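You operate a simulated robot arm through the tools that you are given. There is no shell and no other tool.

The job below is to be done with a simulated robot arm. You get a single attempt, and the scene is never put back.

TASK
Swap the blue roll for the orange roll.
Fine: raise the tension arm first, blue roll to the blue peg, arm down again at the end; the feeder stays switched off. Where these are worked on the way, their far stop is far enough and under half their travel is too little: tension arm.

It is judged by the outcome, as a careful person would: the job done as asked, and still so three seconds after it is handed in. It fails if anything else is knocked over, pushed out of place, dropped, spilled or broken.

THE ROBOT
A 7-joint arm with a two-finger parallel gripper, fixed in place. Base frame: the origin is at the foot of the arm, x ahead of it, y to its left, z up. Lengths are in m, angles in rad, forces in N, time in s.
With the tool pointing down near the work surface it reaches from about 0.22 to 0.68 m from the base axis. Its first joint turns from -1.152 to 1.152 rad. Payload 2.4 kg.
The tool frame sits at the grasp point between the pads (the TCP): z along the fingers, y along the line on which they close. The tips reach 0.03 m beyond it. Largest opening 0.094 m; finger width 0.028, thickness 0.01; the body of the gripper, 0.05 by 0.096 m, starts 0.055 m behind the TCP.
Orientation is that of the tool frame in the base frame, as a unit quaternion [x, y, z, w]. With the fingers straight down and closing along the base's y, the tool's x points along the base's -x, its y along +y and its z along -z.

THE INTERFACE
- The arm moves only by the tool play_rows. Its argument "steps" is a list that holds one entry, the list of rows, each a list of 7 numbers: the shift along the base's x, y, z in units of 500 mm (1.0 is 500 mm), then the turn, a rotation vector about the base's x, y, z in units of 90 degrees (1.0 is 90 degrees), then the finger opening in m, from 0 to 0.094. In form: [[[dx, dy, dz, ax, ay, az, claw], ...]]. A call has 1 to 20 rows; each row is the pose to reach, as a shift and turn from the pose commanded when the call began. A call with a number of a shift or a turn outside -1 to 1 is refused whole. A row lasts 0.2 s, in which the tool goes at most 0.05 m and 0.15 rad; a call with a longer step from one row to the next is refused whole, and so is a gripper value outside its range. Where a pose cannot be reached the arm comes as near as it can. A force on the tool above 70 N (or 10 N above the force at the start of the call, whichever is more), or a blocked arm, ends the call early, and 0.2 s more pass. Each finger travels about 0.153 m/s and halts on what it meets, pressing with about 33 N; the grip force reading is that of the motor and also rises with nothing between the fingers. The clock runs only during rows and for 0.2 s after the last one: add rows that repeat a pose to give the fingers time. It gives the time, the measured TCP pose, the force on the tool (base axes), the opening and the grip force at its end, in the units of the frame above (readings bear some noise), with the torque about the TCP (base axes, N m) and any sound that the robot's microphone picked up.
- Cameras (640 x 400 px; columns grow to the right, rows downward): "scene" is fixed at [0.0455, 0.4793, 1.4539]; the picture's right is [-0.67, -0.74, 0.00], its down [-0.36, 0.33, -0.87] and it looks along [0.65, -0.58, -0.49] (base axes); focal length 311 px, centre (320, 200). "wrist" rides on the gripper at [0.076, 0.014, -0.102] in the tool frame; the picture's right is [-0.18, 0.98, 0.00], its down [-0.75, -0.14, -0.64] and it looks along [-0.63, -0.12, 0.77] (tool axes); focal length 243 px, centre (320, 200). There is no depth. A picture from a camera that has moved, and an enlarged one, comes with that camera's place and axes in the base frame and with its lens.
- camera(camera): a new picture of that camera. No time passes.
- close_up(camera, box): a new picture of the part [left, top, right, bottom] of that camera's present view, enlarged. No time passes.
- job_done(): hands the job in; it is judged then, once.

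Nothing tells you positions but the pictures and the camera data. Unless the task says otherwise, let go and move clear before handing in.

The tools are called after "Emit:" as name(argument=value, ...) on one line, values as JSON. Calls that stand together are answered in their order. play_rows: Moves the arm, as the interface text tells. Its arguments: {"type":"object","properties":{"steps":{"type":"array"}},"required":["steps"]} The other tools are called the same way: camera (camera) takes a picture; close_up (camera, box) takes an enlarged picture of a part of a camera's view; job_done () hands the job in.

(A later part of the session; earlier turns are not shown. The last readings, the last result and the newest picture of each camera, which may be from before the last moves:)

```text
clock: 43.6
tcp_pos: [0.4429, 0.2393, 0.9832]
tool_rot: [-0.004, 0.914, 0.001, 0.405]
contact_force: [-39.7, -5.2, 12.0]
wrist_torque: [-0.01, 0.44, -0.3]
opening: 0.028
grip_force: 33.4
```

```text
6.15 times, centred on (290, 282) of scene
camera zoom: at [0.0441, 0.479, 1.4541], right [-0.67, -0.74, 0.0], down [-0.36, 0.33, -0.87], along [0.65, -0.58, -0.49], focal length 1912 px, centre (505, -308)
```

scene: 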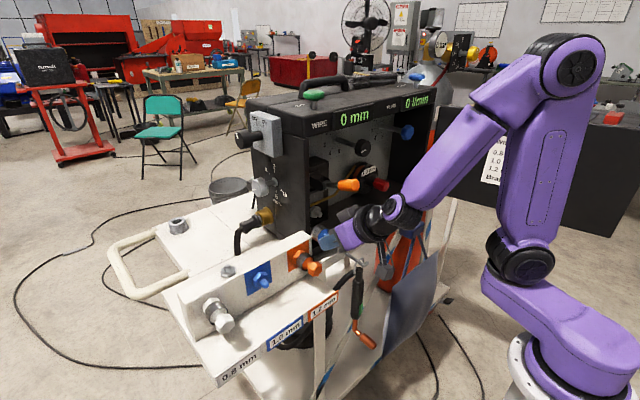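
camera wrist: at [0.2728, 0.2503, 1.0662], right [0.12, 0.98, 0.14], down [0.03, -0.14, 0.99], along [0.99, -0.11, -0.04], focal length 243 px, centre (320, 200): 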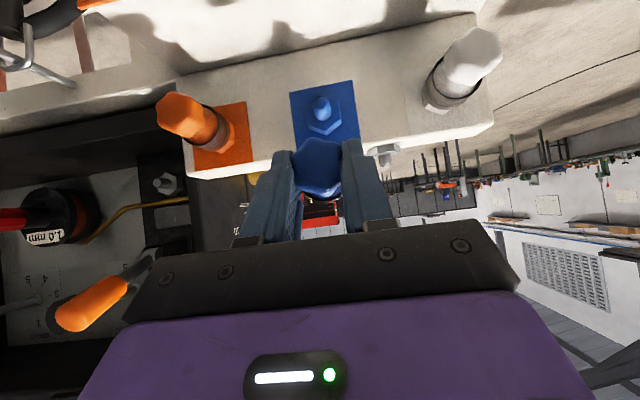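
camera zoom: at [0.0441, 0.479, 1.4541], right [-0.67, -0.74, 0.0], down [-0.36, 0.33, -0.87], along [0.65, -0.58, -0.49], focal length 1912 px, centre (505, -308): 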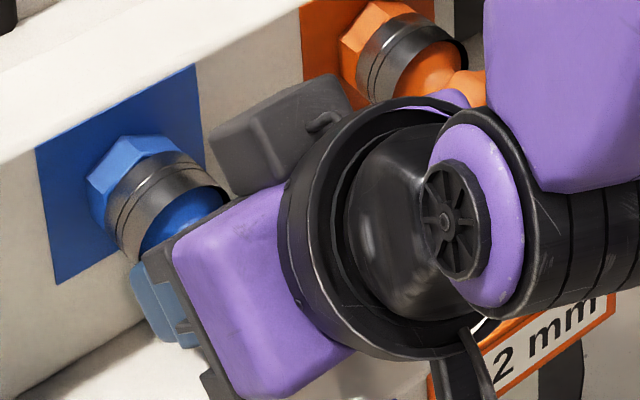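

Seated firmly: the roll meets the hex collar at about 40 N. I'll relax the push, open, and back off along the tool axis.

Emit:
play_rows(steps=[[[-0.008, 0, 0, 0, 0, 0, 0.015], [-0.008, 0, 0, 0, 0, 0, 0.03], [-0.008, 0, 0, 0, 0, 0, 0.06], [-0.008, 0, 0, 0, 0, 0, 0.06], [-0.05, 0, 0.038, 0, 0, 0, 0.06], [-0.1, 0, 0.083, 0, 0, 0, 0.06], [-0.13, 0, 0.13, 0, 0, 0, 0.06], [-0.13, 0, 0.17, 0, 0, 0, 0.06]]])

Emit:
camera(camera="scene")

Emit:
camera(camera="wrist")

Emit:
close_up(camera="scene", box=[240, 235, 330, 305])

```text
clock: 45.4
tcp_pos: [0.3822, 0.2388, 1.0687]
tool_rot: [-0.002, 0.914, 0.002, 0.406]
contact_force: [-0.6, -0.1, 0.1]
wrist_torque: [0.02, -0.02, 0.03]
opening: 0.0602
grip_force: 0.1
```

```text
taken
```

scene: 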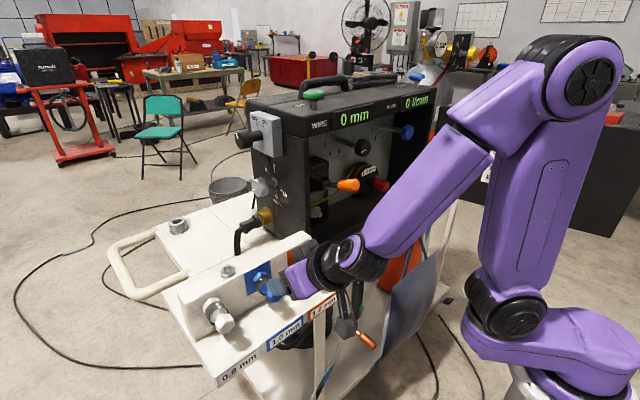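

```text
taken
camera wrist: at [0.254, 0.2515, 1.0818], right [0.12, 0.98, 0.14], down [0.03, -0.14, 0.99], along [0.99, -0.11, -0.04], focal length 243 px, centre (320, 200)
```

wrist: 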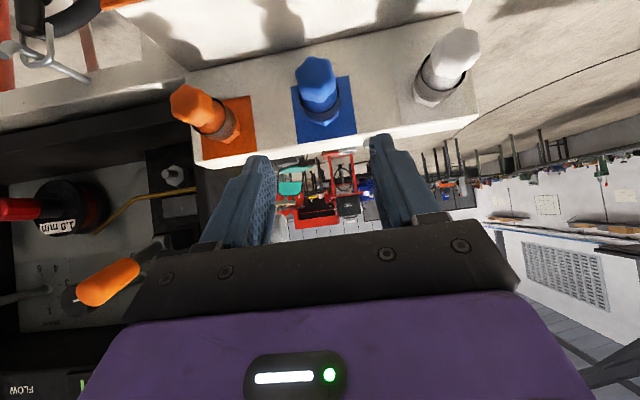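

```text
5.71 times, centred on (285, 270) of scene
camera zoom: at [0.0455, 0.4793, 1.4539], right [-0.67, -0.74, 0.0], down [-0.36, 0.33, -0.87], along [0.65, -0.58, -0.49], focal length 1776 px, centre (520, -200)
```

zoom: 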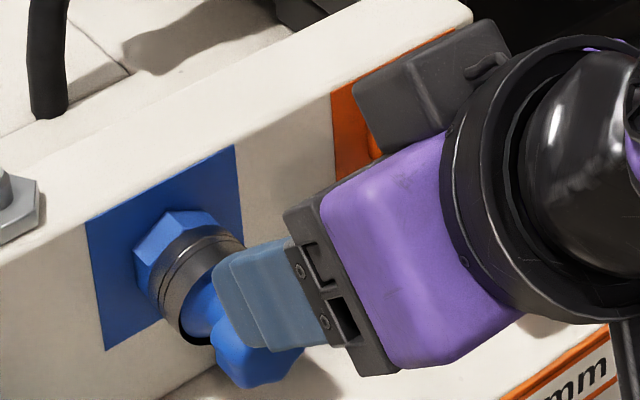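

The blue roll sits on the blue peg and the lever is still in its raised position. Next I'll look at the orange roll to line up the same grip.

Emit:
play_rows(steps=[[[0, -0.06, 0, 0, 0, 0, 0.06], [0, -0.13, 0, 0, 0, 0, 0.06], [0, -0.2, 0, 0, 0, 0, 0.06], [0, -0.21, 0, 0, 0, 0, 0.06], [0, -0.21, 0, 0, 0, 0, 0.06]]])

Emit:
camera(camera="wrist")

Emit:
close_up(camera="wrist", box=[270, 60, 380, 150])

Emit:
close_up(camera="scene", box=[230, 235, 330, 310])

```text
clock: 46.6
tcp_pos: [0.3819, 0.1332, 1.0689]
tool_rot: [-0.002, 0.913, 0.002, 0.407]
contact_force: [0.8, 0.5, 0.5]
wrist_torque: [0.0, -0.01, -0.01]
opening: 0.0599
grip_force: 0.0
```

```text
taken
camera wrist: at [0.2546, 0.1454, 1.0811], right [0.12, 0.98, 0.14], down [0.03, -0.14, 0.99], along [0.99, -0.11, -0.04], focal length 243 px, centre (320, 200)
```

wrist: 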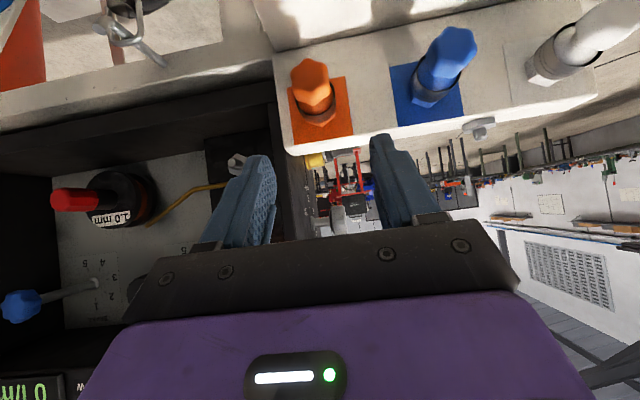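

```text
4.44 times, centred on (325, 105) of wrist
camera zoom: at [0.2546, 0.1454, 1.0811], right [0.12, 0.98, 0.14], down [0.03, -0.14, 0.99], along [0.99, -0.11, -0.04], focal length 1078 px, centre (298, 622)
```

zoom: 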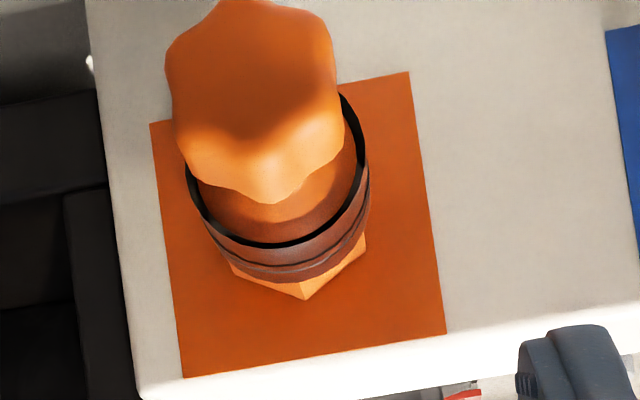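

```text
5.33 times, centred on (280, 272) of scene
camera zoom: at [0.0455, 0.4792, 1.4539], right [-0.67, -0.74, 0.0], down [-0.36, 0.33, -0.87], along [0.65, -0.58, -0.49], focal length 1657 px, centre (533, -187)
```

zoom: 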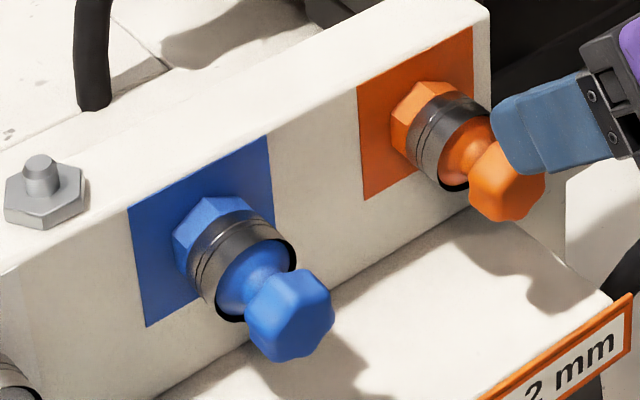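

Both rolls sit identically on their pegs. The orange roll's axis is near y 0.128, z 0.972, so I'll take it with the same grip: pre-grasp, then in along the tool axis.

Emit:
play_rows(steps=[[[0.009, -0.004, -0.04, 0, 0, 0, 0.06], [0.018, -0.0084, -0.0772, 0, 0, 0, 0.06], [0.053, -0.0084, -0.1084, 0, 0, 0, 0.06], [0.088, -0.0084, -0.14, 0, 0, 0, 0.06], [0.122, -0.0084, -0.1708, 0, 0, 0, 0.06], [0.122, -0.0084, -0.1708, 0, 0, 0, 0.06]]])

Emit:
camera(camera="wrist")

Emit:
close_up(camera="scene", box=[250, 225, 350, 300])

```text
clock: 48.0
tcp_pos: [0.4412, 0.1302, 0.9821]
tool_rot: [-0.001, 0.913, 0.001, 0.408]
contact_force: [-0.4, -0.3, -1.1]
wrist_torque: [-0.05, -0.02, 0.01]
opening: 0.0598
grip_force: 0.0
```

```text
taken
camera wrist: at [0.3145, 0.1418, 0.9935], right [0.12, 0.98, 0.14], down [0.03, -0.14, 0.99], along [0.99, -0.11, -0.04], focal length 243 px, centre (320, 200)
```

wrist: 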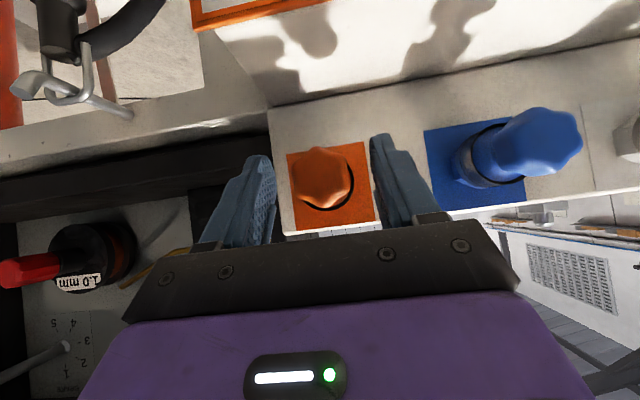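

```text
5.33 times, centred on (300, 262) of scene
camera zoom: at [0.0455, 0.4793, 1.4539], right [-0.67, -0.74, 0.0], down [-0.36, 0.33, -0.87], along [0.65, -0.58, -0.49], focal length 1657 px, centre (427, -133)
```

zoom: 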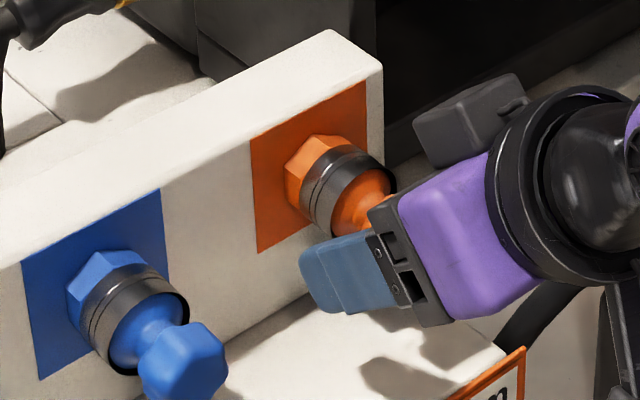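

Emit:
close_up(camera="wrist", box=[260, 110, 400, 260])

```text
2.67 times, centred on (330, 185) of wrist
camera zoom: at [0.3145, 0.1418, 0.9935], right [0.12, 0.98, 0.14], down [0.03, -0.14, 0.99], along [0.99, -0.11, -0.04], focal length 647 px, centre (293, 240)
```

zoom: 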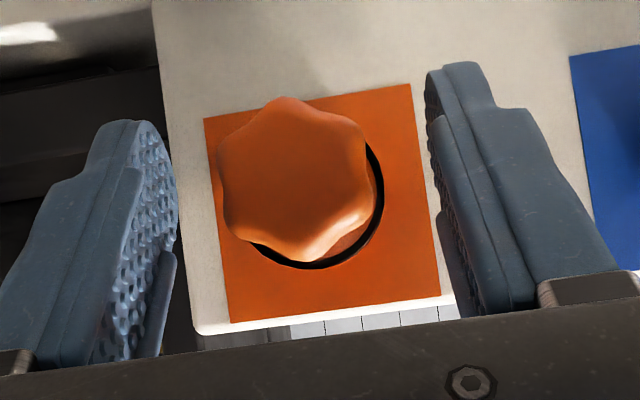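

Emit:
play_rows(steps=[[[0.002, 0, 0.008, 0, 0, 0, 0.06], [0.002, 0, 0.008, 0, 0, 0, 0.04], [0.002, 0, 0.008, 0, 0, 0, 0.015], [0.002, 0, 0.008, 0, 0, 0, 0.015]]])

Emit:
close_up(camera="wrist", box=[260, 110, 400, 260])

Emit:
close_up(camera="scene", box=[250, 225, 350, 300])

```text
clock: 49.0
tcp_pos: [0.4426, 0.1297, 0.9846]
tool_rot: [-0.003, 0.914, 0.002, 0.407]
contact_force: [0.3, 1.0, 0.2]
wrist_torque: [-0.03, 0.02, -0.1]
opening: 0.03
grip_force: 33.0
```

```text
2.67 times, centred on (330, 185) of wrist
camera zoom: at [0.3151, 0.1421, 0.9978], right [0.12, 0.98, 0.14], down [0.03, -0.14, 0.99], along [0.99, -0.11, -0.04], focal length 647 px, centre (293, 240)
```

zoom: 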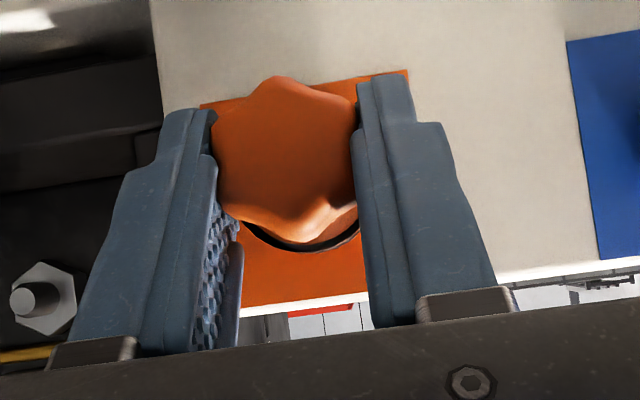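

```text
5.33 times, centred on (300, 262) of scene
camera zoom: at [0.0455, 0.4793, 1.4539], right [-0.67, -0.74, 0.0], down [-0.36, 0.33, -0.87], along [0.65, -0.58, -0.49], focal length 1657 px, centre (427, -133)
```

zoom: 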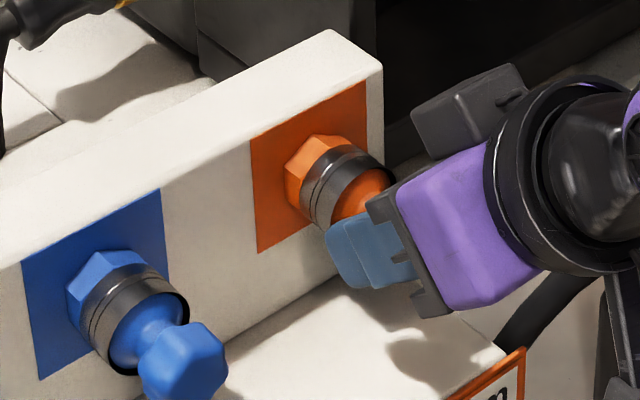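

The orange knob is held at 0.030 with no side load. Pulling it straight off its peg and lifting.

Emit:
play_rows(steps=[[[-0.014, 0, 0, 0, 0, 0, 0.015], [-0.03, 0, 0, 0, 0, 0, 0.015], [-0.05, 0, 0, 0, 0, 0, 0.015], [-0.07, 0, 0, 0, 0, 0, 0.015], [-0.09, 0, 0, 0, 0, 0, 0.015], [-0.096, 0, 0.02, 0, 0, 0, 0.015], [-0.096, 0, 0.06, 0, 0, 0, 0.015], [-0.096, 0, 0.1, 0, 0, 0, 0.015]]])

Emit:
camera(camera="wrist")

Emit:
close_up(camera="scene", box=[230, 200, 350, 300])

```text
clock: 50.8
tcp_pos: [0.396, 0.1307, 1.0382]
tool_rot: [-0.001, 0.913, 0.0, 0.407]
contact_force: [0.2, 0.4, -0.4]
wrist_torque: [-0.01, 0.01, -0.01]
opening: 0.0299
grip_force: 32.4
```

```text
taken
camera wrist: at [0.2685, 0.1426, 1.0503], right [0.12, 0.98, 0.14], down [0.03, -0.14, 0.99], along [0.99, -0.11, -0.04], focal length 243 px, centre (320, 200)
```

wrist: 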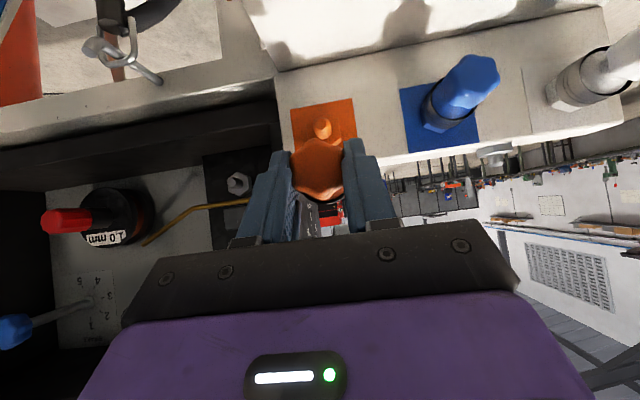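

```text
4.00 times, centred on (290, 250) of scene
camera zoom: at [0.0455, 0.4793, 1.4539], right [-0.67, -0.74, 0.0], down [-0.36, 0.33, -0.87], along [0.65, -0.58, -0.49], focal length 1243 px, centre (440, 0)
```

zoom: 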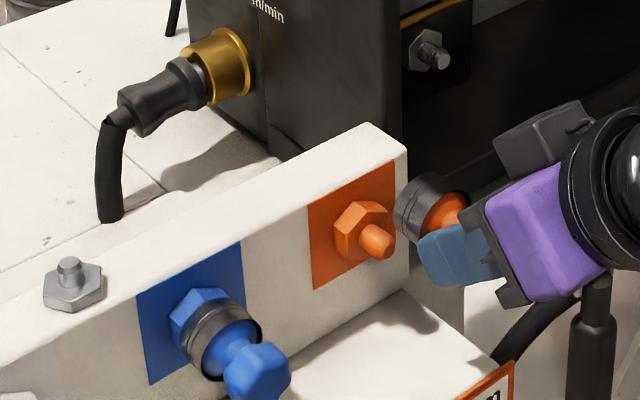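

The orange roll is off its peg. I'll carry it to the front of the feeder, rolling the tool 60° about x on the way so it comes in from the right, under the lever.

Emit:
play_rows(steps=[[[0.024, -0.031, 0.022, 0, 0, 0, 0.015], [0.048, -0.062, 0.044, 0, 0, 0, 0.015], [0.048, -0.0922, 0.0414, 0.0833, 0, 0, 0.015], [0.048, -0.1224, 0.0388, 0.1667, 0, 0, 0.015], [0.048, -0.1526, 0.0362, 0.25, 0, 0, 0.015], [0.048, -0.1828, 0.0336, 0.3333, 0, 0, 0.015], [0.048, -0.213, 0.031, 0.4167, 0, 0, 0.015], [0.048, -0.2432, 0.0284, 0.5, 0, 0, 0.015], [0.048, -0.2734, 0.0258, 0.5833, 0, 0, 0.015], [0.048, -0.3034, 0.0236, 0.6667, 0, 0, 0.015], [0.048, -0.3034, 0.0236, 0.6667, 0, 0, 0.015]]])

Emit:
camera(camera="wrist")

Emit:
close_up(camera="scene", box=[290, 160, 410, 260])

```text
clock: 53.2
tcp_pos: [0.4185, -0.0217, 1.0495]
tool_rot: [0.202, 0.79, 0.458, 0.353]
contact_force: [-0.1, -0.5, -1.1]
wrist_torque: [0.04, 0.03, 0.03]
opening: 0.0295
grip_force: 33.1
```

```text
taken
camera wrist: at [0.2919, -0.0272, 1.0673], right [0.12, 0.37, 0.92], down [0.03, -0.93, 0.37], along [0.99, -0.02, -0.12], focal length 243 px, centre (320, 200)
```

wrist: 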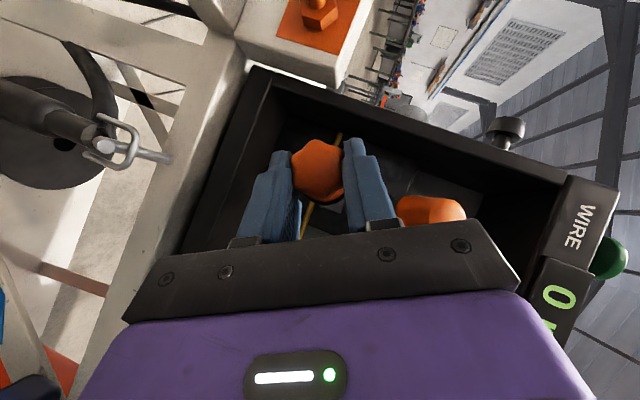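

```text
4.00 times, centred on (350, 210) of scene
camera zoom: at [0.0455, 0.4793, 1.4539], right [-0.67, -0.74, 0.0], down [-0.36, 0.33, -0.87], along [0.65, -0.58, -0.49], focal length 1243 px, centre (200, 160)
```

zoom: 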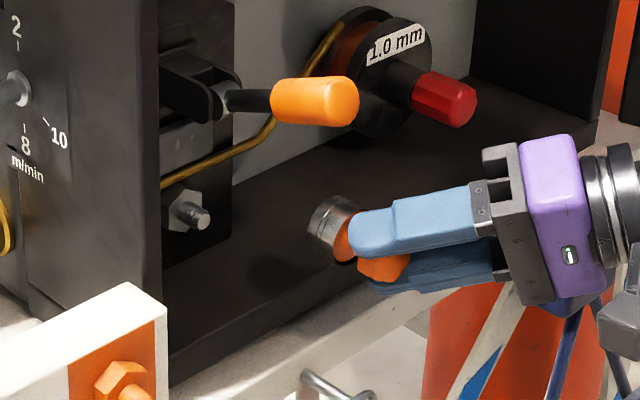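

Emit:
close_up(camera="wrist", box=[200, 60, 460, 260])

Emit:
close_up(camera="scene", box=[320, 195, 400, 245])

```text
2.00 times, centred on (330, 160) of wrist
camera zoom: at [0.2919, -0.0272, 1.0673], right [0.12, 0.37, 0.92], down [0.03, -0.93, 0.37], along [0.99, -0.02, -0.12], focal length 485 px, centre (300, 280)
```

zoom: 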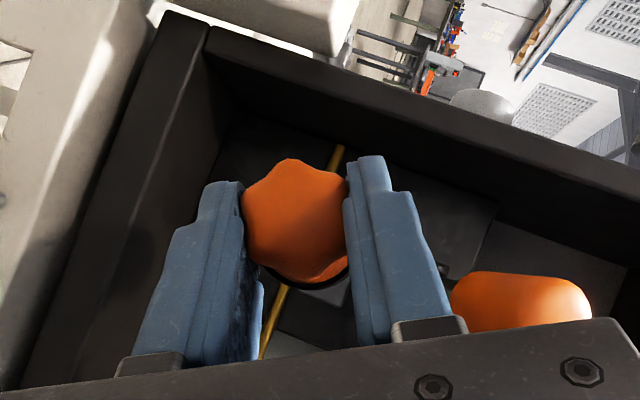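

```text
8.00 times, centred on (360, 220) of scene
camera zoom: at [0.0455, 0.4793, 1.4539], right [-0.67, -0.74, 0.0], down [-0.36, 0.33, -0.87], along [0.65, -0.58, -0.49], focal length 2486 px, centre (0, 40)
```

zoom: 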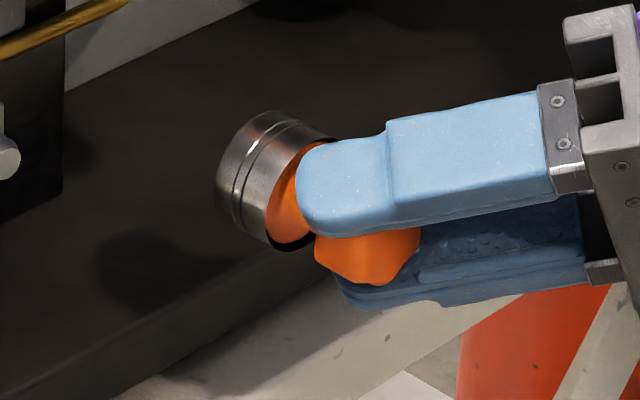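

The orange roll is held square, about 3 mm closer to the palm than the blue one was, so I'll compensate for that. Moving to the pre-insert point in front of the drive shaft.

Emit:
play_rows(steps=[[[0, 0.002, -0.05, 0, 0, 0, 0.015], [0.02, 0.0074, -0.101, 0, 0, 0, 0.015], [0.08, 0.0074, -0.101, 0, 0, 0, 0.015], [0.137, 0.0074, -0.101, 0, 0, 0, 0.015], [0.137, 0.0074, -0.101, 0, 0, 0, 0.015]]])

Emit:
camera(camera="wrist")

Emit:
close_up(camera="scene", box=[300, 185, 370, 240])

```text
clock: 54.4
tcp_pos: [0.487, -0.0208, 0.9974]
tool_rot: [0.202, 0.79, 0.458, 0.354]
contact_force: [-0.4, -0.5, -0.6]
wrist_torque: [-0.02, 0.05, 0.05]
opening: 0.0299
grip_force: 33.2
```

```text
taken
camera wrist: at [0.3603, -0.0243, 1.0165], right [0.12, 0.37, 0.92], down [0.03, -0.93, 0.37], along [0.99, -0.02, -0.12], focal length 243 px, centre (320, 200)
```

wrist: 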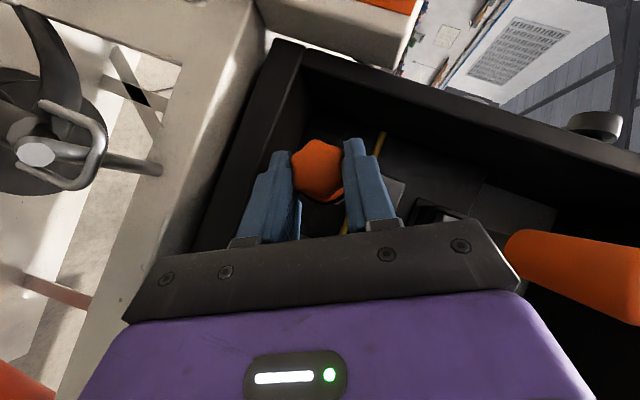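

```text
7.27 times, centred on (335, 212) of scene
camera zoom: at [0.0455, 0.4793, 1.4539], right [-0.67, -0.74, 0.0], down [-0.36, 0.33, -0.87], along [0.65, -0.58, -0.49], focal length 2260 px, centre (211, 109)
```

zoom: 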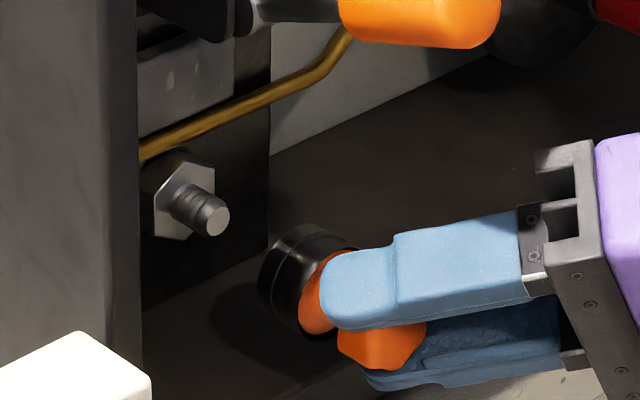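

Emit:
play_rows(steps=[[[0.02, 0.001, 0.004, 0, 0, 0, 0.015], [0.05, 0.001, 0.004, 0, 0, 0, 0.015], [0.076, 0.001, 0.004, 0, 0, 0, 0.015], [0.076, 0.001, 0.004, 0, 0, 0, 0.015]]])

Emit:
close_up(camera="scene", box=[300, 185, 370, 240])

Emit:
close_up(camera="wrist", box=[200, 60, 460, 260])

```text
clock: 55.4
tcp_pos: [0.5251, -0.0187, 0.9995]
tool_rot: [0.202, 0.79, 0.458, 0.353]
contact_force: [-1.0, 0.4, -1.0]
wrist_torque: [-0.01, 0.02, -0.02]
opening: 0.0296
grip_force: 32.7
```

```text
7.27 times, centred on (335, 212) of scene
camera zoom: at [0.0455, 0.4793, 1.4539], right [-0.67, -0.74, 0.0], down [-0.36, 0.33, -0.87], along [0.65, -0.58, -0.49], focal length 2260 px, centre (211, 109)
```

zoom: 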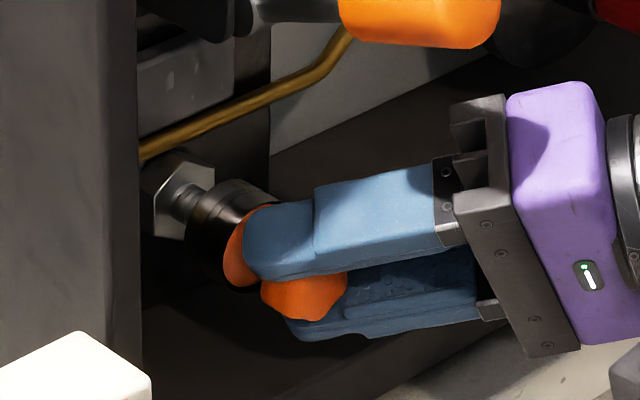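

```text
2.00 times, centred on (330, 160) of wrist
camera zoom: at [0.3984, -0.0228, 1.019], right [0.12, 0.37, 0.92], down [0.03, -0.93, 0.37], along [0.99, -0.02, -0.12], focal length 485 px, centre (300, 280)
```

zoom: 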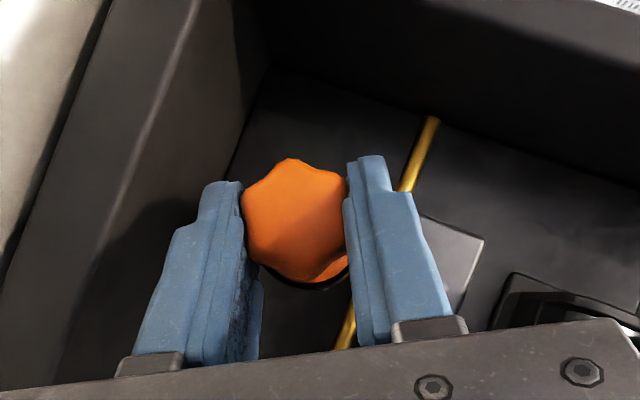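

Emit:
play_rows(steps=[[[0.006, 0, 0, 0, 0, 0, 0.015], [0.012, 0, 0, 0, 0, 0, 0.015], [0.018, 0, 0, 0, 0, 0, 0.015], [0.018, 0, 0, 0, 0, 0, 0.015]]])

Emit:
close_up(camera="scene", box=[300, 185, 370, 240])

```text
clock: 56.4
tcp_pos: [0.5334, -0.0179, 1.0016]
tool_rot: [0.202, 0.79, 0.458, 0.353]
contact_force: [-0.2, -0.1, -0.1]
wrist_torque: [-0.03, 0.04, 0.04]
opening: 0.0296
grip_force: 33.2
```

```text
7.27 times, centred on (335, 212) of scene
camera zoom: at [0.0455, 0.4793, 1.4539], right [-0.67, -0.74, 0.0], down [-0.36, 0.33, -0.87], along [0.65, -0.58, -0.49], focal length 2260 px, centre (211, 109)
```

zoom: 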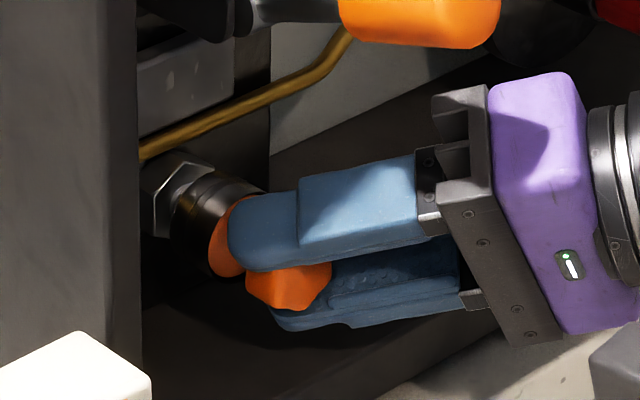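

Emit:
play_rows(steps=[[[0.005, 0, 0, 0, 0, 0, 0.015], [0.01, 0, 0, 0, 0, 0, 0.015], [0.015, 0, 0, 0, 0, 0, 0.015], [0.02, 0, 0, 0, 0, 0, 0.015], [0.02, 0, 0, 0, 0, 0, 0.015]]])

Emit:
close_up(camera="scene", box=[300, 185, 370, 240])

```text
clock: 57.6
tcp_pos: [0.5454, -0.0183, 0.9997]
tool_rot: [0.204, 0.79, 0.457, 0.354]
contact_force: [-0.9, -1.1, -0.2]
wrist_torque: [0.03, -0.03, -0.02]
opening: 0.0295
grip_force: 32.7
```

```text
7.27 times, centred on (335, 212) of scene
camera zoom: at [0.0454, 0.4792, 1.454], right [-0.67, -0.74, 0.0], down [-0.36, 0.33, -0.87], along [0.65, -0.58, -0.49], focal length 2260 px, centre (211, 109)
```

zoom: 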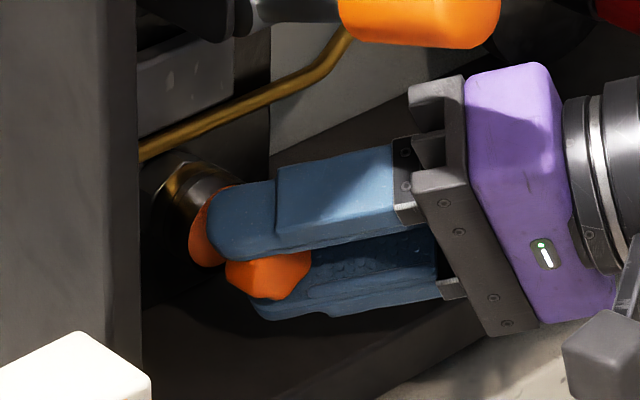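

Going in without resistance. Pushing on until it seats against the collar.

Emit:
play_rows(steps=[[[0.004, 0, 0, 0, 0, 0, 0.015], [0.008, 0, 0, 0, 0, 0, 0.015], [0.012, 0, 0, 0, 0, 0, 0.015], [0.016, 0, 0, 0, 0, 0, 0.015], [0.016, 0, 0, 0, 0, 0, 0.015]]])

Emit:
close_up(camera="scene", box=[300, 185, 370, 240])

```text
clock: 58.8
tcp_pos: [0.5509, -0.018, 0.9997]
tool_rot: [0.202, 0.792, 0.457, 0.351]
contact_force: [-38.3, -8.9, 10.2]
wrist_torque: [0.12, 0.0, 0.41]
opening: 0.0299
grip_force: 32.6
```

```text
7.27 times, centred on (335, 212) of scene
camera zoom: at [0.0441, 0.479, 1.4541], right [-0.67, -0.74, 0.0], down [-0.36, 0.33, -0.87], along [0.65, -0.58, -0.49], focal length 2260 px, centre (211, 109)
```

zoom: 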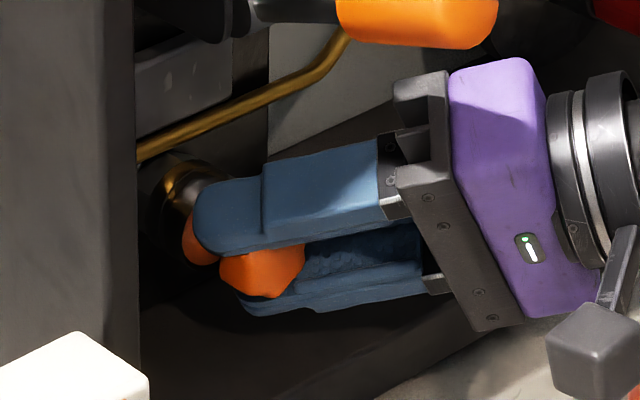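

Seated at the same depth as the blue roll was (x 0.551, 38 N). I'll relax, open, and retreat along the approach line.

Emit:
play_rows(steps=[[[-0.008, 0, 0, 0, 0, 0, 0.015], [-0.008, 0, 0, 0, 0, 0, 0.03], [-0.008, 0, 0, 0, 0, 0, 0.05], [-0.008, 0, 0, 0, 0, 0, 0.05], [-0.045, -0.029, 0.017, 0, 0, 0, 0.05], [-0.082, -0.058, 0.0335, 0, 0, 0, 0.05], [-0.12, -0.087, 0.05, 0, 0, 0, 0.05], [-0.16, -0.12, 0.07, 0, 0, 0, 0.05], [-0.2, -0.16, 0.1, 0, 0, 0, 0.05]]])

Emit:
camera(camera="scene")

Emit:
camera(camera="wrist")

Emit:
close_up(camera="scene", box=[290, 160, 390, 240])

```text
clock: 60.8
tcp_pos: [0.4523, -0.0978, 1.0529]
tool_rot: [0.203, 0.79, 0.458, 0.353]
contact_force: [-0.6, 0.6, -0.2]
wrist_torque: [-0.01, -0.02, -0.04]
opening: 0.0501
grip_force: 0.1
```

```text
taken
```

scene: 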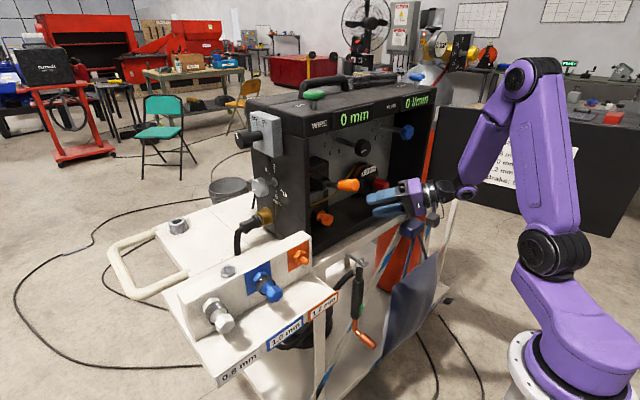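

```text
taken
camera wrist: at [0.3243, -0.1021, 1.0709], right [0.12, 0.37, 0.92], down [0.03, -0.93, 0.37], along [0.99, -0.02, -0.12], focal length 243 px, centre (320, 200)
```

wrist: 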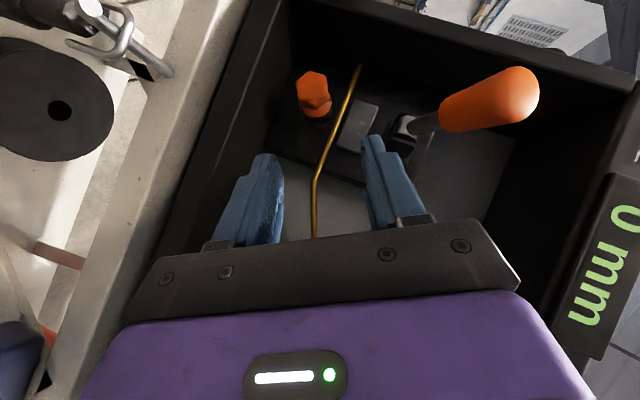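

```text
5.00 times, centred on (340, 200) of scene
camera zoom: at [0.0455, 0.4793, 1.454], right [-0.67, -0.74, 0.0], down [-0.36, 0.33, -0.87], along [0.65, -0.58, -0.49], focal length 1554 px, centre (220, 200)
```

zoom: 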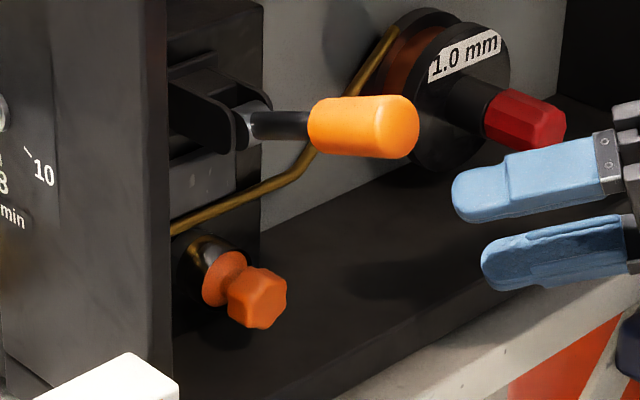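

The orange roll is fully on the drive shaft and the blue roll on the blue peg. Now the tension arm goes down. I'll back to the right, turn the tool back to 20° below horizontal with fingers closed, and get under the lever handle.

Emit:
play_rows(steps=[[[-0.032, -0.022, 0.047, 0, 0, 0, 0.04], [-0.064, -0.044, 0.094, 0, 0, 0, 0.02], [-0.064, -0.044, 0.094, -0.0823, -0.0277, -0.016, 0], [-0.064, -0.044, 0.094, -0.1645, -0.0554, -0.032, 0], [-0.064, -0.044, 0.094, -0.2468, -0.0831, -0.048, 0], [-0.064, -0.044, 0.094, -0.329, -0.1107, -0.064, 0], [-0.064, -0.044, 0.094, -0.4113, -0.1384, -0.08, 0], [-0.064, -0.044, 0.094, -0.4936, -0.1661, -0.096, 0], [-0.064, -0.044, 0.094, -0.5758, -0.1938, -0.112, 0], [-0.064, -0.044, 0.094, -0.6581, -0.2215, -0.1279, 0], [-0.064, -0.044, 0.094, -0.6581, -0.2215, -0.1279, 0]]])

Emit:
camera(camera="scene")

Emit:
camera(camera="wrist")

```text
clock: 63.2
tcp_pos: [0.451, -0.1187, 1.1066]
tool_rot: [-0.002, 0.819, 0.0, 0.574]
contact_force: [-0.2, -0.1, 0.1]
wrist_torque: [0.01, 0.02, 0.04]
opening: 0.0
grip_force: 33.6
out of reach, approached as far as the arm can: row 6, 7, 8, 9, 10, 11
```

```text
taken
```

scene: 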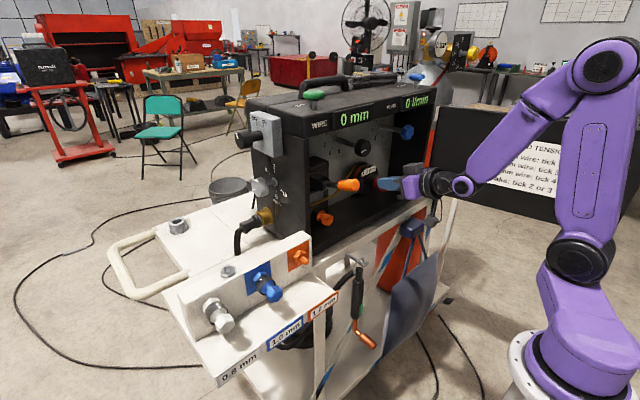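

```text
taken
camera wrist: at [0.3286, -0.1067, 1.0704], right [0.06, 0.98, 0.17], down [-0.35, -0.14, 0.93], along [0.94, -0.11, 0.33], focal length 243 px, centre (320, 200)
```

wrist: 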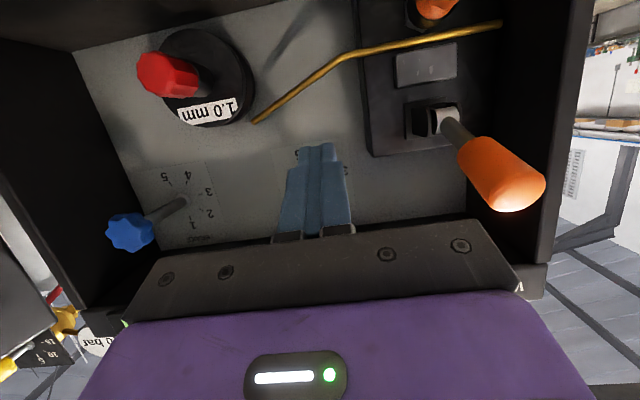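

Emit:
play_rows(steps=[[[0.004, 0.06, -0.033, 0, 0, 0, 0], [0.008, 0.12, -0.053, 0, 0, 0, 0], [0.006, 0.18, -0.053, 0, 0, 0, 0], [0.002, 0.2164, -0.053, 0, 0, 0, 0], [0.002, 0.2164, -0.053, 0, 0, 0, 0]]])

Emit:
close_up(camera="scene", box=[290, 140, 430, 240])

Emit:
camera(camera="wrist")

```text
clock: 64.4
tcp_pos: [0.452, -0.0103, 1.081]
tool_rot: [-0.001, 0.818, 0.001, 0.575]
contact_force: [-0.5, -0.6, 0.4]
wrist_torque: [0.0, -0.01, 0.0]
opening: 0.0001
grip_force: 33.2
```

```text
4.00 times, centred on (360, 190) of scene
camera zoom: at [0.0455, 0.4793, 1.4539], right [-0.67, -0.74, 0.0], down [-0.36, 0.33, -0.87], along [0.65, -0.58, -0.49], focal length 1243 px, centre (160, 240)
```

zoom: 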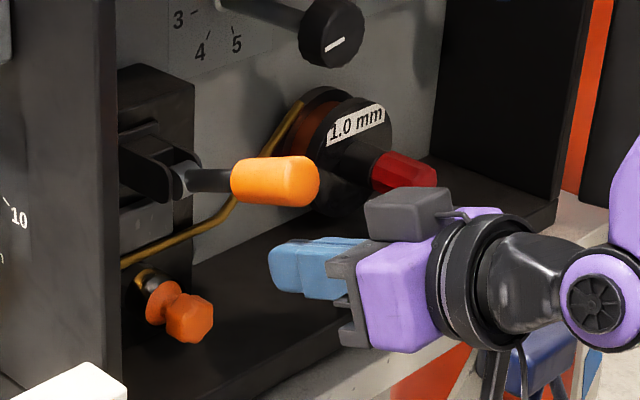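

```text
taken
camera wrist: at [0.3295, 0.0025, 1.0448], right [0.06, 0.98, 0.17], down [-0.35, -0.14, 0.93], along [0.94, -0.11, 0.33], focal length 243 px, centre (320, 200)
```

wrist: 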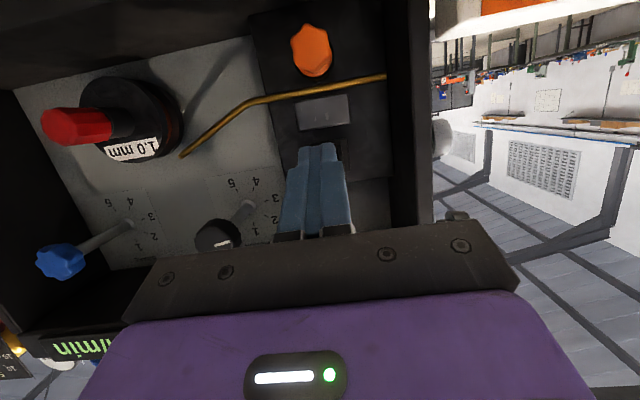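

The closed fingers are under the handle. I'll lift it along its arc towards upright, stopping part-way to check.

Emit:
play_rows(steps=[[[-0.004, 0, 0.04, 0, 0, 0, 0], [-0.004, 0, 0.0546, 0, 0, 0, 0], [-0.0012, 0, 0.0678, 0, 0, 0, 0], [0.0032, 0, 0.0822, 0, 0, 0, 0], [0.009, 0, 0.0962, 0, 0, 0, 0], [0.0158, 0, 0.1096, 0, 0, 0, 0], [0.024, 0, 0.122, 0, 0, 0, 0], [0.0328, 0, 0.1342, 0, 0, 0, 0], [0.0328, 0, 0.1342, 0, 0, 0, 0]]])

Emit:
close_up(camera="scene", box=[290, 120, 430, 220])

Emit:
camera(camera="wrist")

```text
clock: 66.4
tcp_pos: [0.4677, -0.0107, 1.1472]
tool_rot: [-0.002, 0.819, 0.001, 0.573]
contact_force: [-0.8, -0.5, -1.1]
wrist_torque: [0.02, 0.08, 0.02]
opening: 0.0
grip_force: 33.3
```

```text
4.00 times, centred on (360, 170) of scene
camera zoom: at [0.0455, 0.4793, 1.4539], right [-0.67, -0.74, 0.0], down [-0.36, 0.33, -0.87], along [0.65, -0.58, -0.49], focal length 1243 px, centre (160, 320)
```

zoom: 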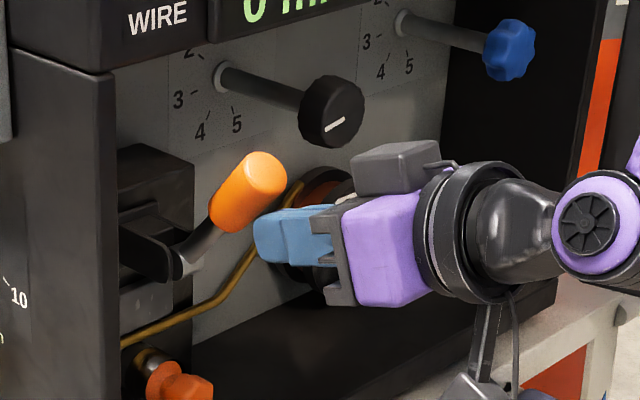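

```text
taken
camera wrist: at [0.3456, 0.0024, 1.1116], right [0.06, 0.98, 0.17], down [-0.35, -0.14, 0.93], along [0.94, -0.11, 0.33], focal length 243 px, centre (320, 200)
```

wrist: 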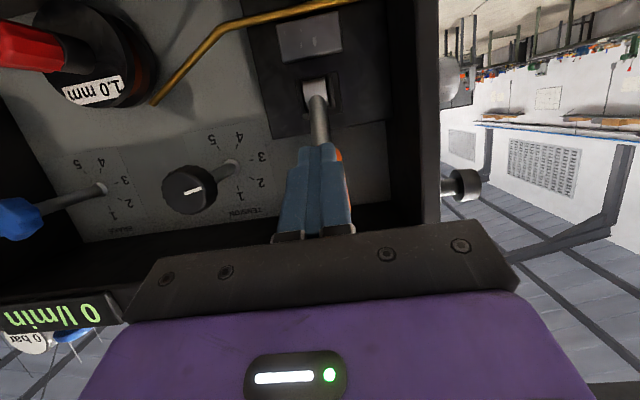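

Emit:
play_rows(steps=[[[0.0102, 0, 0.0112, 0, 0, 0, 0], [0.0214, 0, 0.0214, 0, 0, 0, 0], [0.0334, 0, 0.0306, 0, 0, 0, 0], [0.0458, 0, 0.039, 0, 0, 0, 0], [0.0592, 0, 0.046, 0, 0, 0, 0], [0.073, 0, 0.0518, 0, 0, 0, 0], [0.0876, 0, 0.0564, 0, 0, 0, 0], [0.0876, 0, 0.0564, 0, 0, 0, 0]]])

Emit:
close_up(camera="scene", box=[290, 120, 430, 220])

Emit:
camera(camera="wrist")

```text
clock: 68.2
tcp_pos: [0.5119, -0.0105, 1.177]
tool_rot: [-0.001, 0.819, 0.001, 0.574]
contact_force: [-1.7, -0.8, 0.2]
wrist_torque: [-0.01, 0.02, 0.01]
opening: 0.0
grip_force: 32.9
```

```text
4.00 times, centred on (360, 170) of scene
camera zoom: at [0.0454, 0.4793, 1.4539], right [-0.67, -0.74, 0.0], down [-0.36, 0.33, -0.87], along [0.65, -0.58, -0.49], focal length 1243 px, centre (160, 320)
```

zoom: 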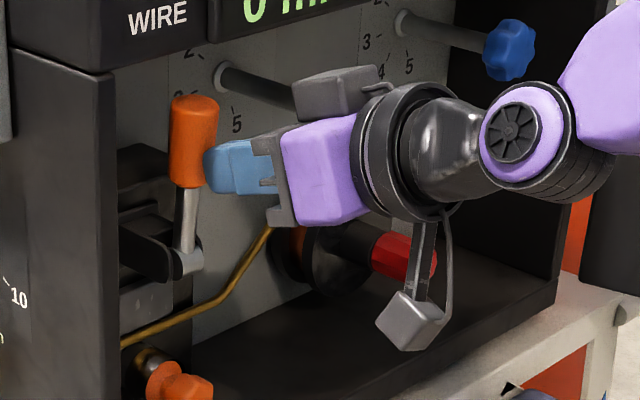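

```text
taken
camera wrist: at [0.3891, 0.0019, 1.1405], right [0.06, 0.98, 0.17], down [-0.35, -0.14, 0.93], along [0.94, -0.11, 0.33], focal length 243 px, centre (320, 200)
```

wrist: 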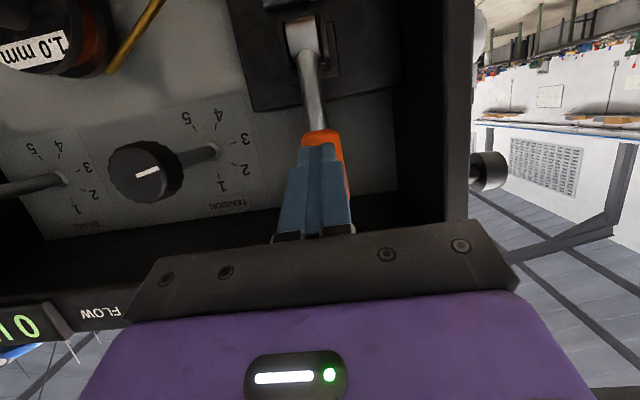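

Nearly upright. I'll press the last few degrees until it meets its stop.

Emit:
play_rows(steps=[[[0.006, 0, 0.001, 0, 0, 0, 0], [0.012, 0, 0.002, 0, 0, 0, 0], [0.018, 0, 0.002, 0, 0, 0, 0], [0.022, 0, 0.002, 0, 0, 0, 0], [0.022, 0, 0.002, 0, 0, 0, 0]]])

Emit:
close_up(camera="scene", box=[290, 120, 430, 220])

```text
clock: 69.4
tcp_pos: [0.5202, -0.0113, 1.1767]
tool_rot: [-0.003, 0.819, 0.002, 0.574]
contact_force: [-31.6, 0.5, 5.8]
wrist_torque: [0.1, -0.27, 0.02]
opening: 0.0
grip_force: 33.0
```

```text
4.00 times, centred on (360, 170) of scene
camera zoom: at [0.0442, 0.4793, 1.454], right [-0.67, -0.74, 0.0], down [-0.36, 0.33, -0.87], along [0.65, -0.58, -0.49], focal length 1243 px, centre (160, 320)
```

zoom: 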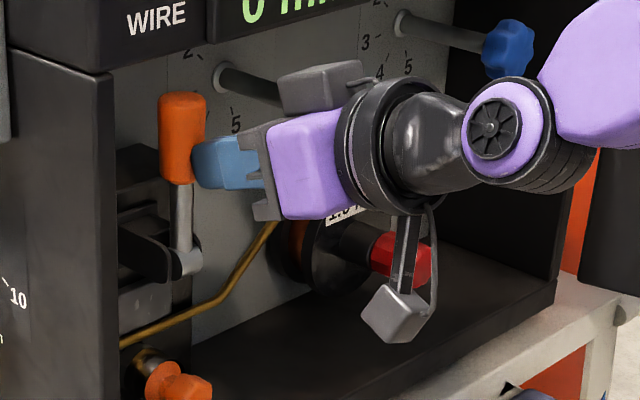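

Emit:
play_rows(steps=[[[0.004, 0, 0, 0, 0, 0, 0], [0.008, 0, 0, 0, 0, 0, 0], [0.008, 0, 0, 0, 0, 0, 0]]])

Emit:
close_up(camera="scene", box=[290, 110, 420, 235])

```text
clock: 70.0
tcp_pos: [0.5212, -0.0099, 1.1768]
tool_rot: [-0.002, 0.819, 0.001, 0.573]
contact_force: [-52.8, -0.4, 15.3]
wrist_torque: [-0.04, -0.61, 0.01]
opening: 0.0
grip_force: 33.0
stopped in row 2: the force on the tool passed its limit at 76 N (the readings are from after the stop); the commanded pose is now the measured one
```

```text
3.20 times, centred on (355, 172) of scene
camera zoom: at [0.0433, 0.4793, 1.454], right [-0.67, -0.74, 0.0], down [-0.36, 0.33, -0.87], along [0.65, -0.58, -0.49], focal length 994 px, centre (208, 288)
```

zoom: 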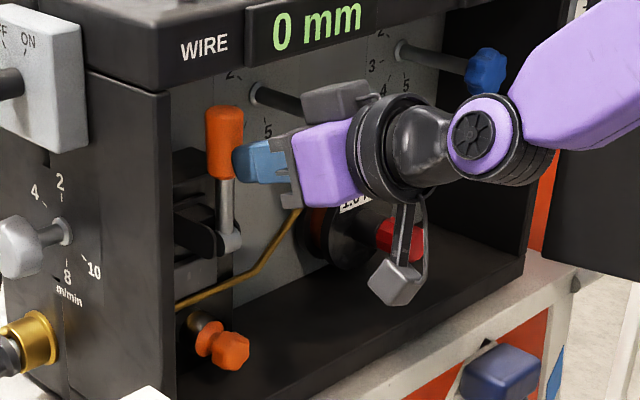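

The lever is upright again at a firm stop. Backing straight off and clear.

Emit:
play_rows(steps=[[[-0.02, 0, 0, 0, 0, 0, 0], [-0.06, 0, 0, 0, 0, 0, 0], [-0.12, 0, 0.005, 0, 0, 0, 0], [-0.14, -0.03, 0.02, 0, 0, 0, 0], [-0.14, -0.1, 0.04, 0, 0, 0, 0], [-0.14, -0.17, 0.06, 0, 0, 0, 0.02], [-0.14, -0.17, 0.06, 0, 0, 0, 0.04]]])

Emit:
camera(camera="scene")

Emit:
camera(camera="wrist")

Emit:
close_up(camera="scene", box=[290, 110, 420, 235])

Emit:
close_up(camera="scene", box=[170, 200, 390, 390])

Emit:
close_up(camera="scene", box=[220, 70, 330, 170])

```text
clock: 71.6
tcp_pos: [0.455, -0.0957, 1.2043]
tool_rot: [-0.003, 0.82, 0.002, 0.572]
contact_force: [0.1, -0.3, 0.1]
wrist_torque: [0.01, -0.02, 0.0]
opening: 0.04
grip_force: 0.1
```

```text
taken
```

scene: 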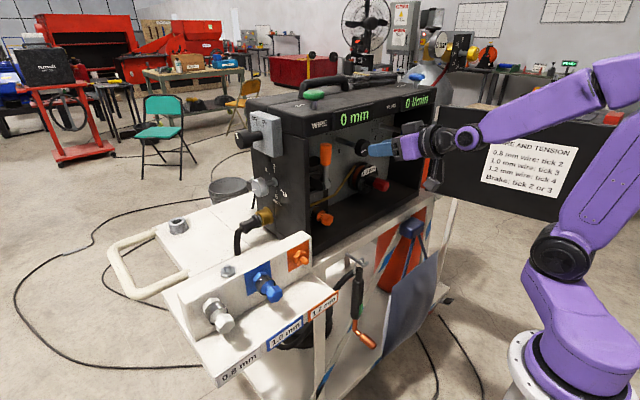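

```text
taken
camera wrist: at [0.3329, -0.0845, 1.1694], right [0.06, 0.98, 0.17], down [-0.34, -0.14, 0.93], along [0.94, -0.11, 0.33], focal length 243 px, centre (320, 200)
```

wrist: 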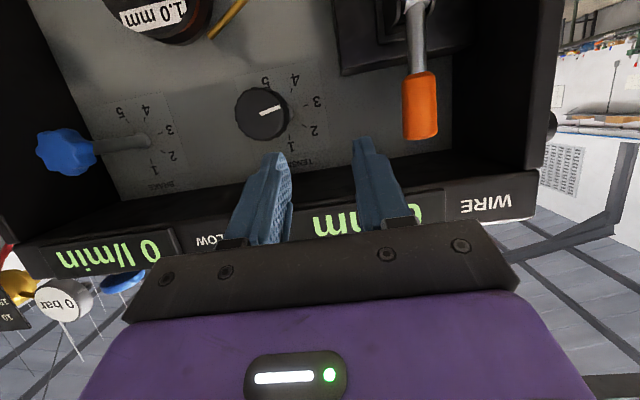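

```text
3.20 times, centred on (355, 172) of scene
camera zoom: at [0.0455, 0.4793, 1.4539], right [-0.67, -0.74, 0.0], down [-0.36, 0.33, -0.87], along [0.65, -0.58, -0.49], focal length 994 px, centre (208, 288)
```

zoom: 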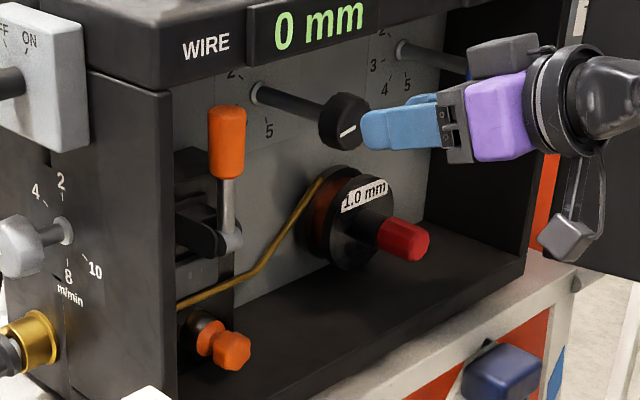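

```text
2.11 times, centred on (280, 295) of scene
camera zoom: at [0.0455, 0.4793, 1.4539], right [-0.67, -0.74, 0.0], down [-0.36, 0.33, -0.87], along [0.65, -0.58, -0.49], focal length 654 px, centre (404, 0)
```

zoom: 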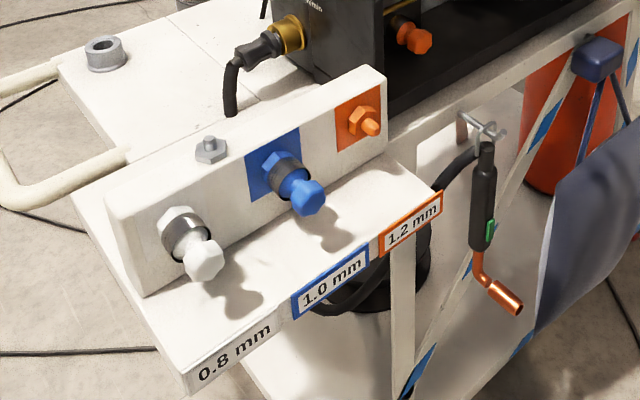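

```text
4.00 times, centred on (275, 120) of scene
camera zoom: at [0.0455, 0.4793, 1.4539], right [-0.67, -0.74, 0.0], down [-0.36, 0.33, -0.87], along [0.65, -0.58, -0.49], focal length 1243 px, centre (500, 520)
```

zoom: 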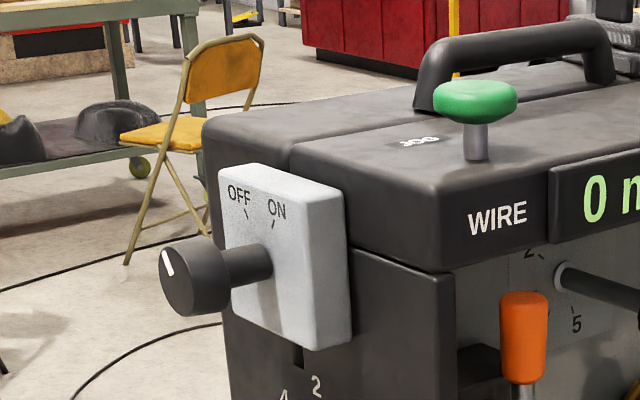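

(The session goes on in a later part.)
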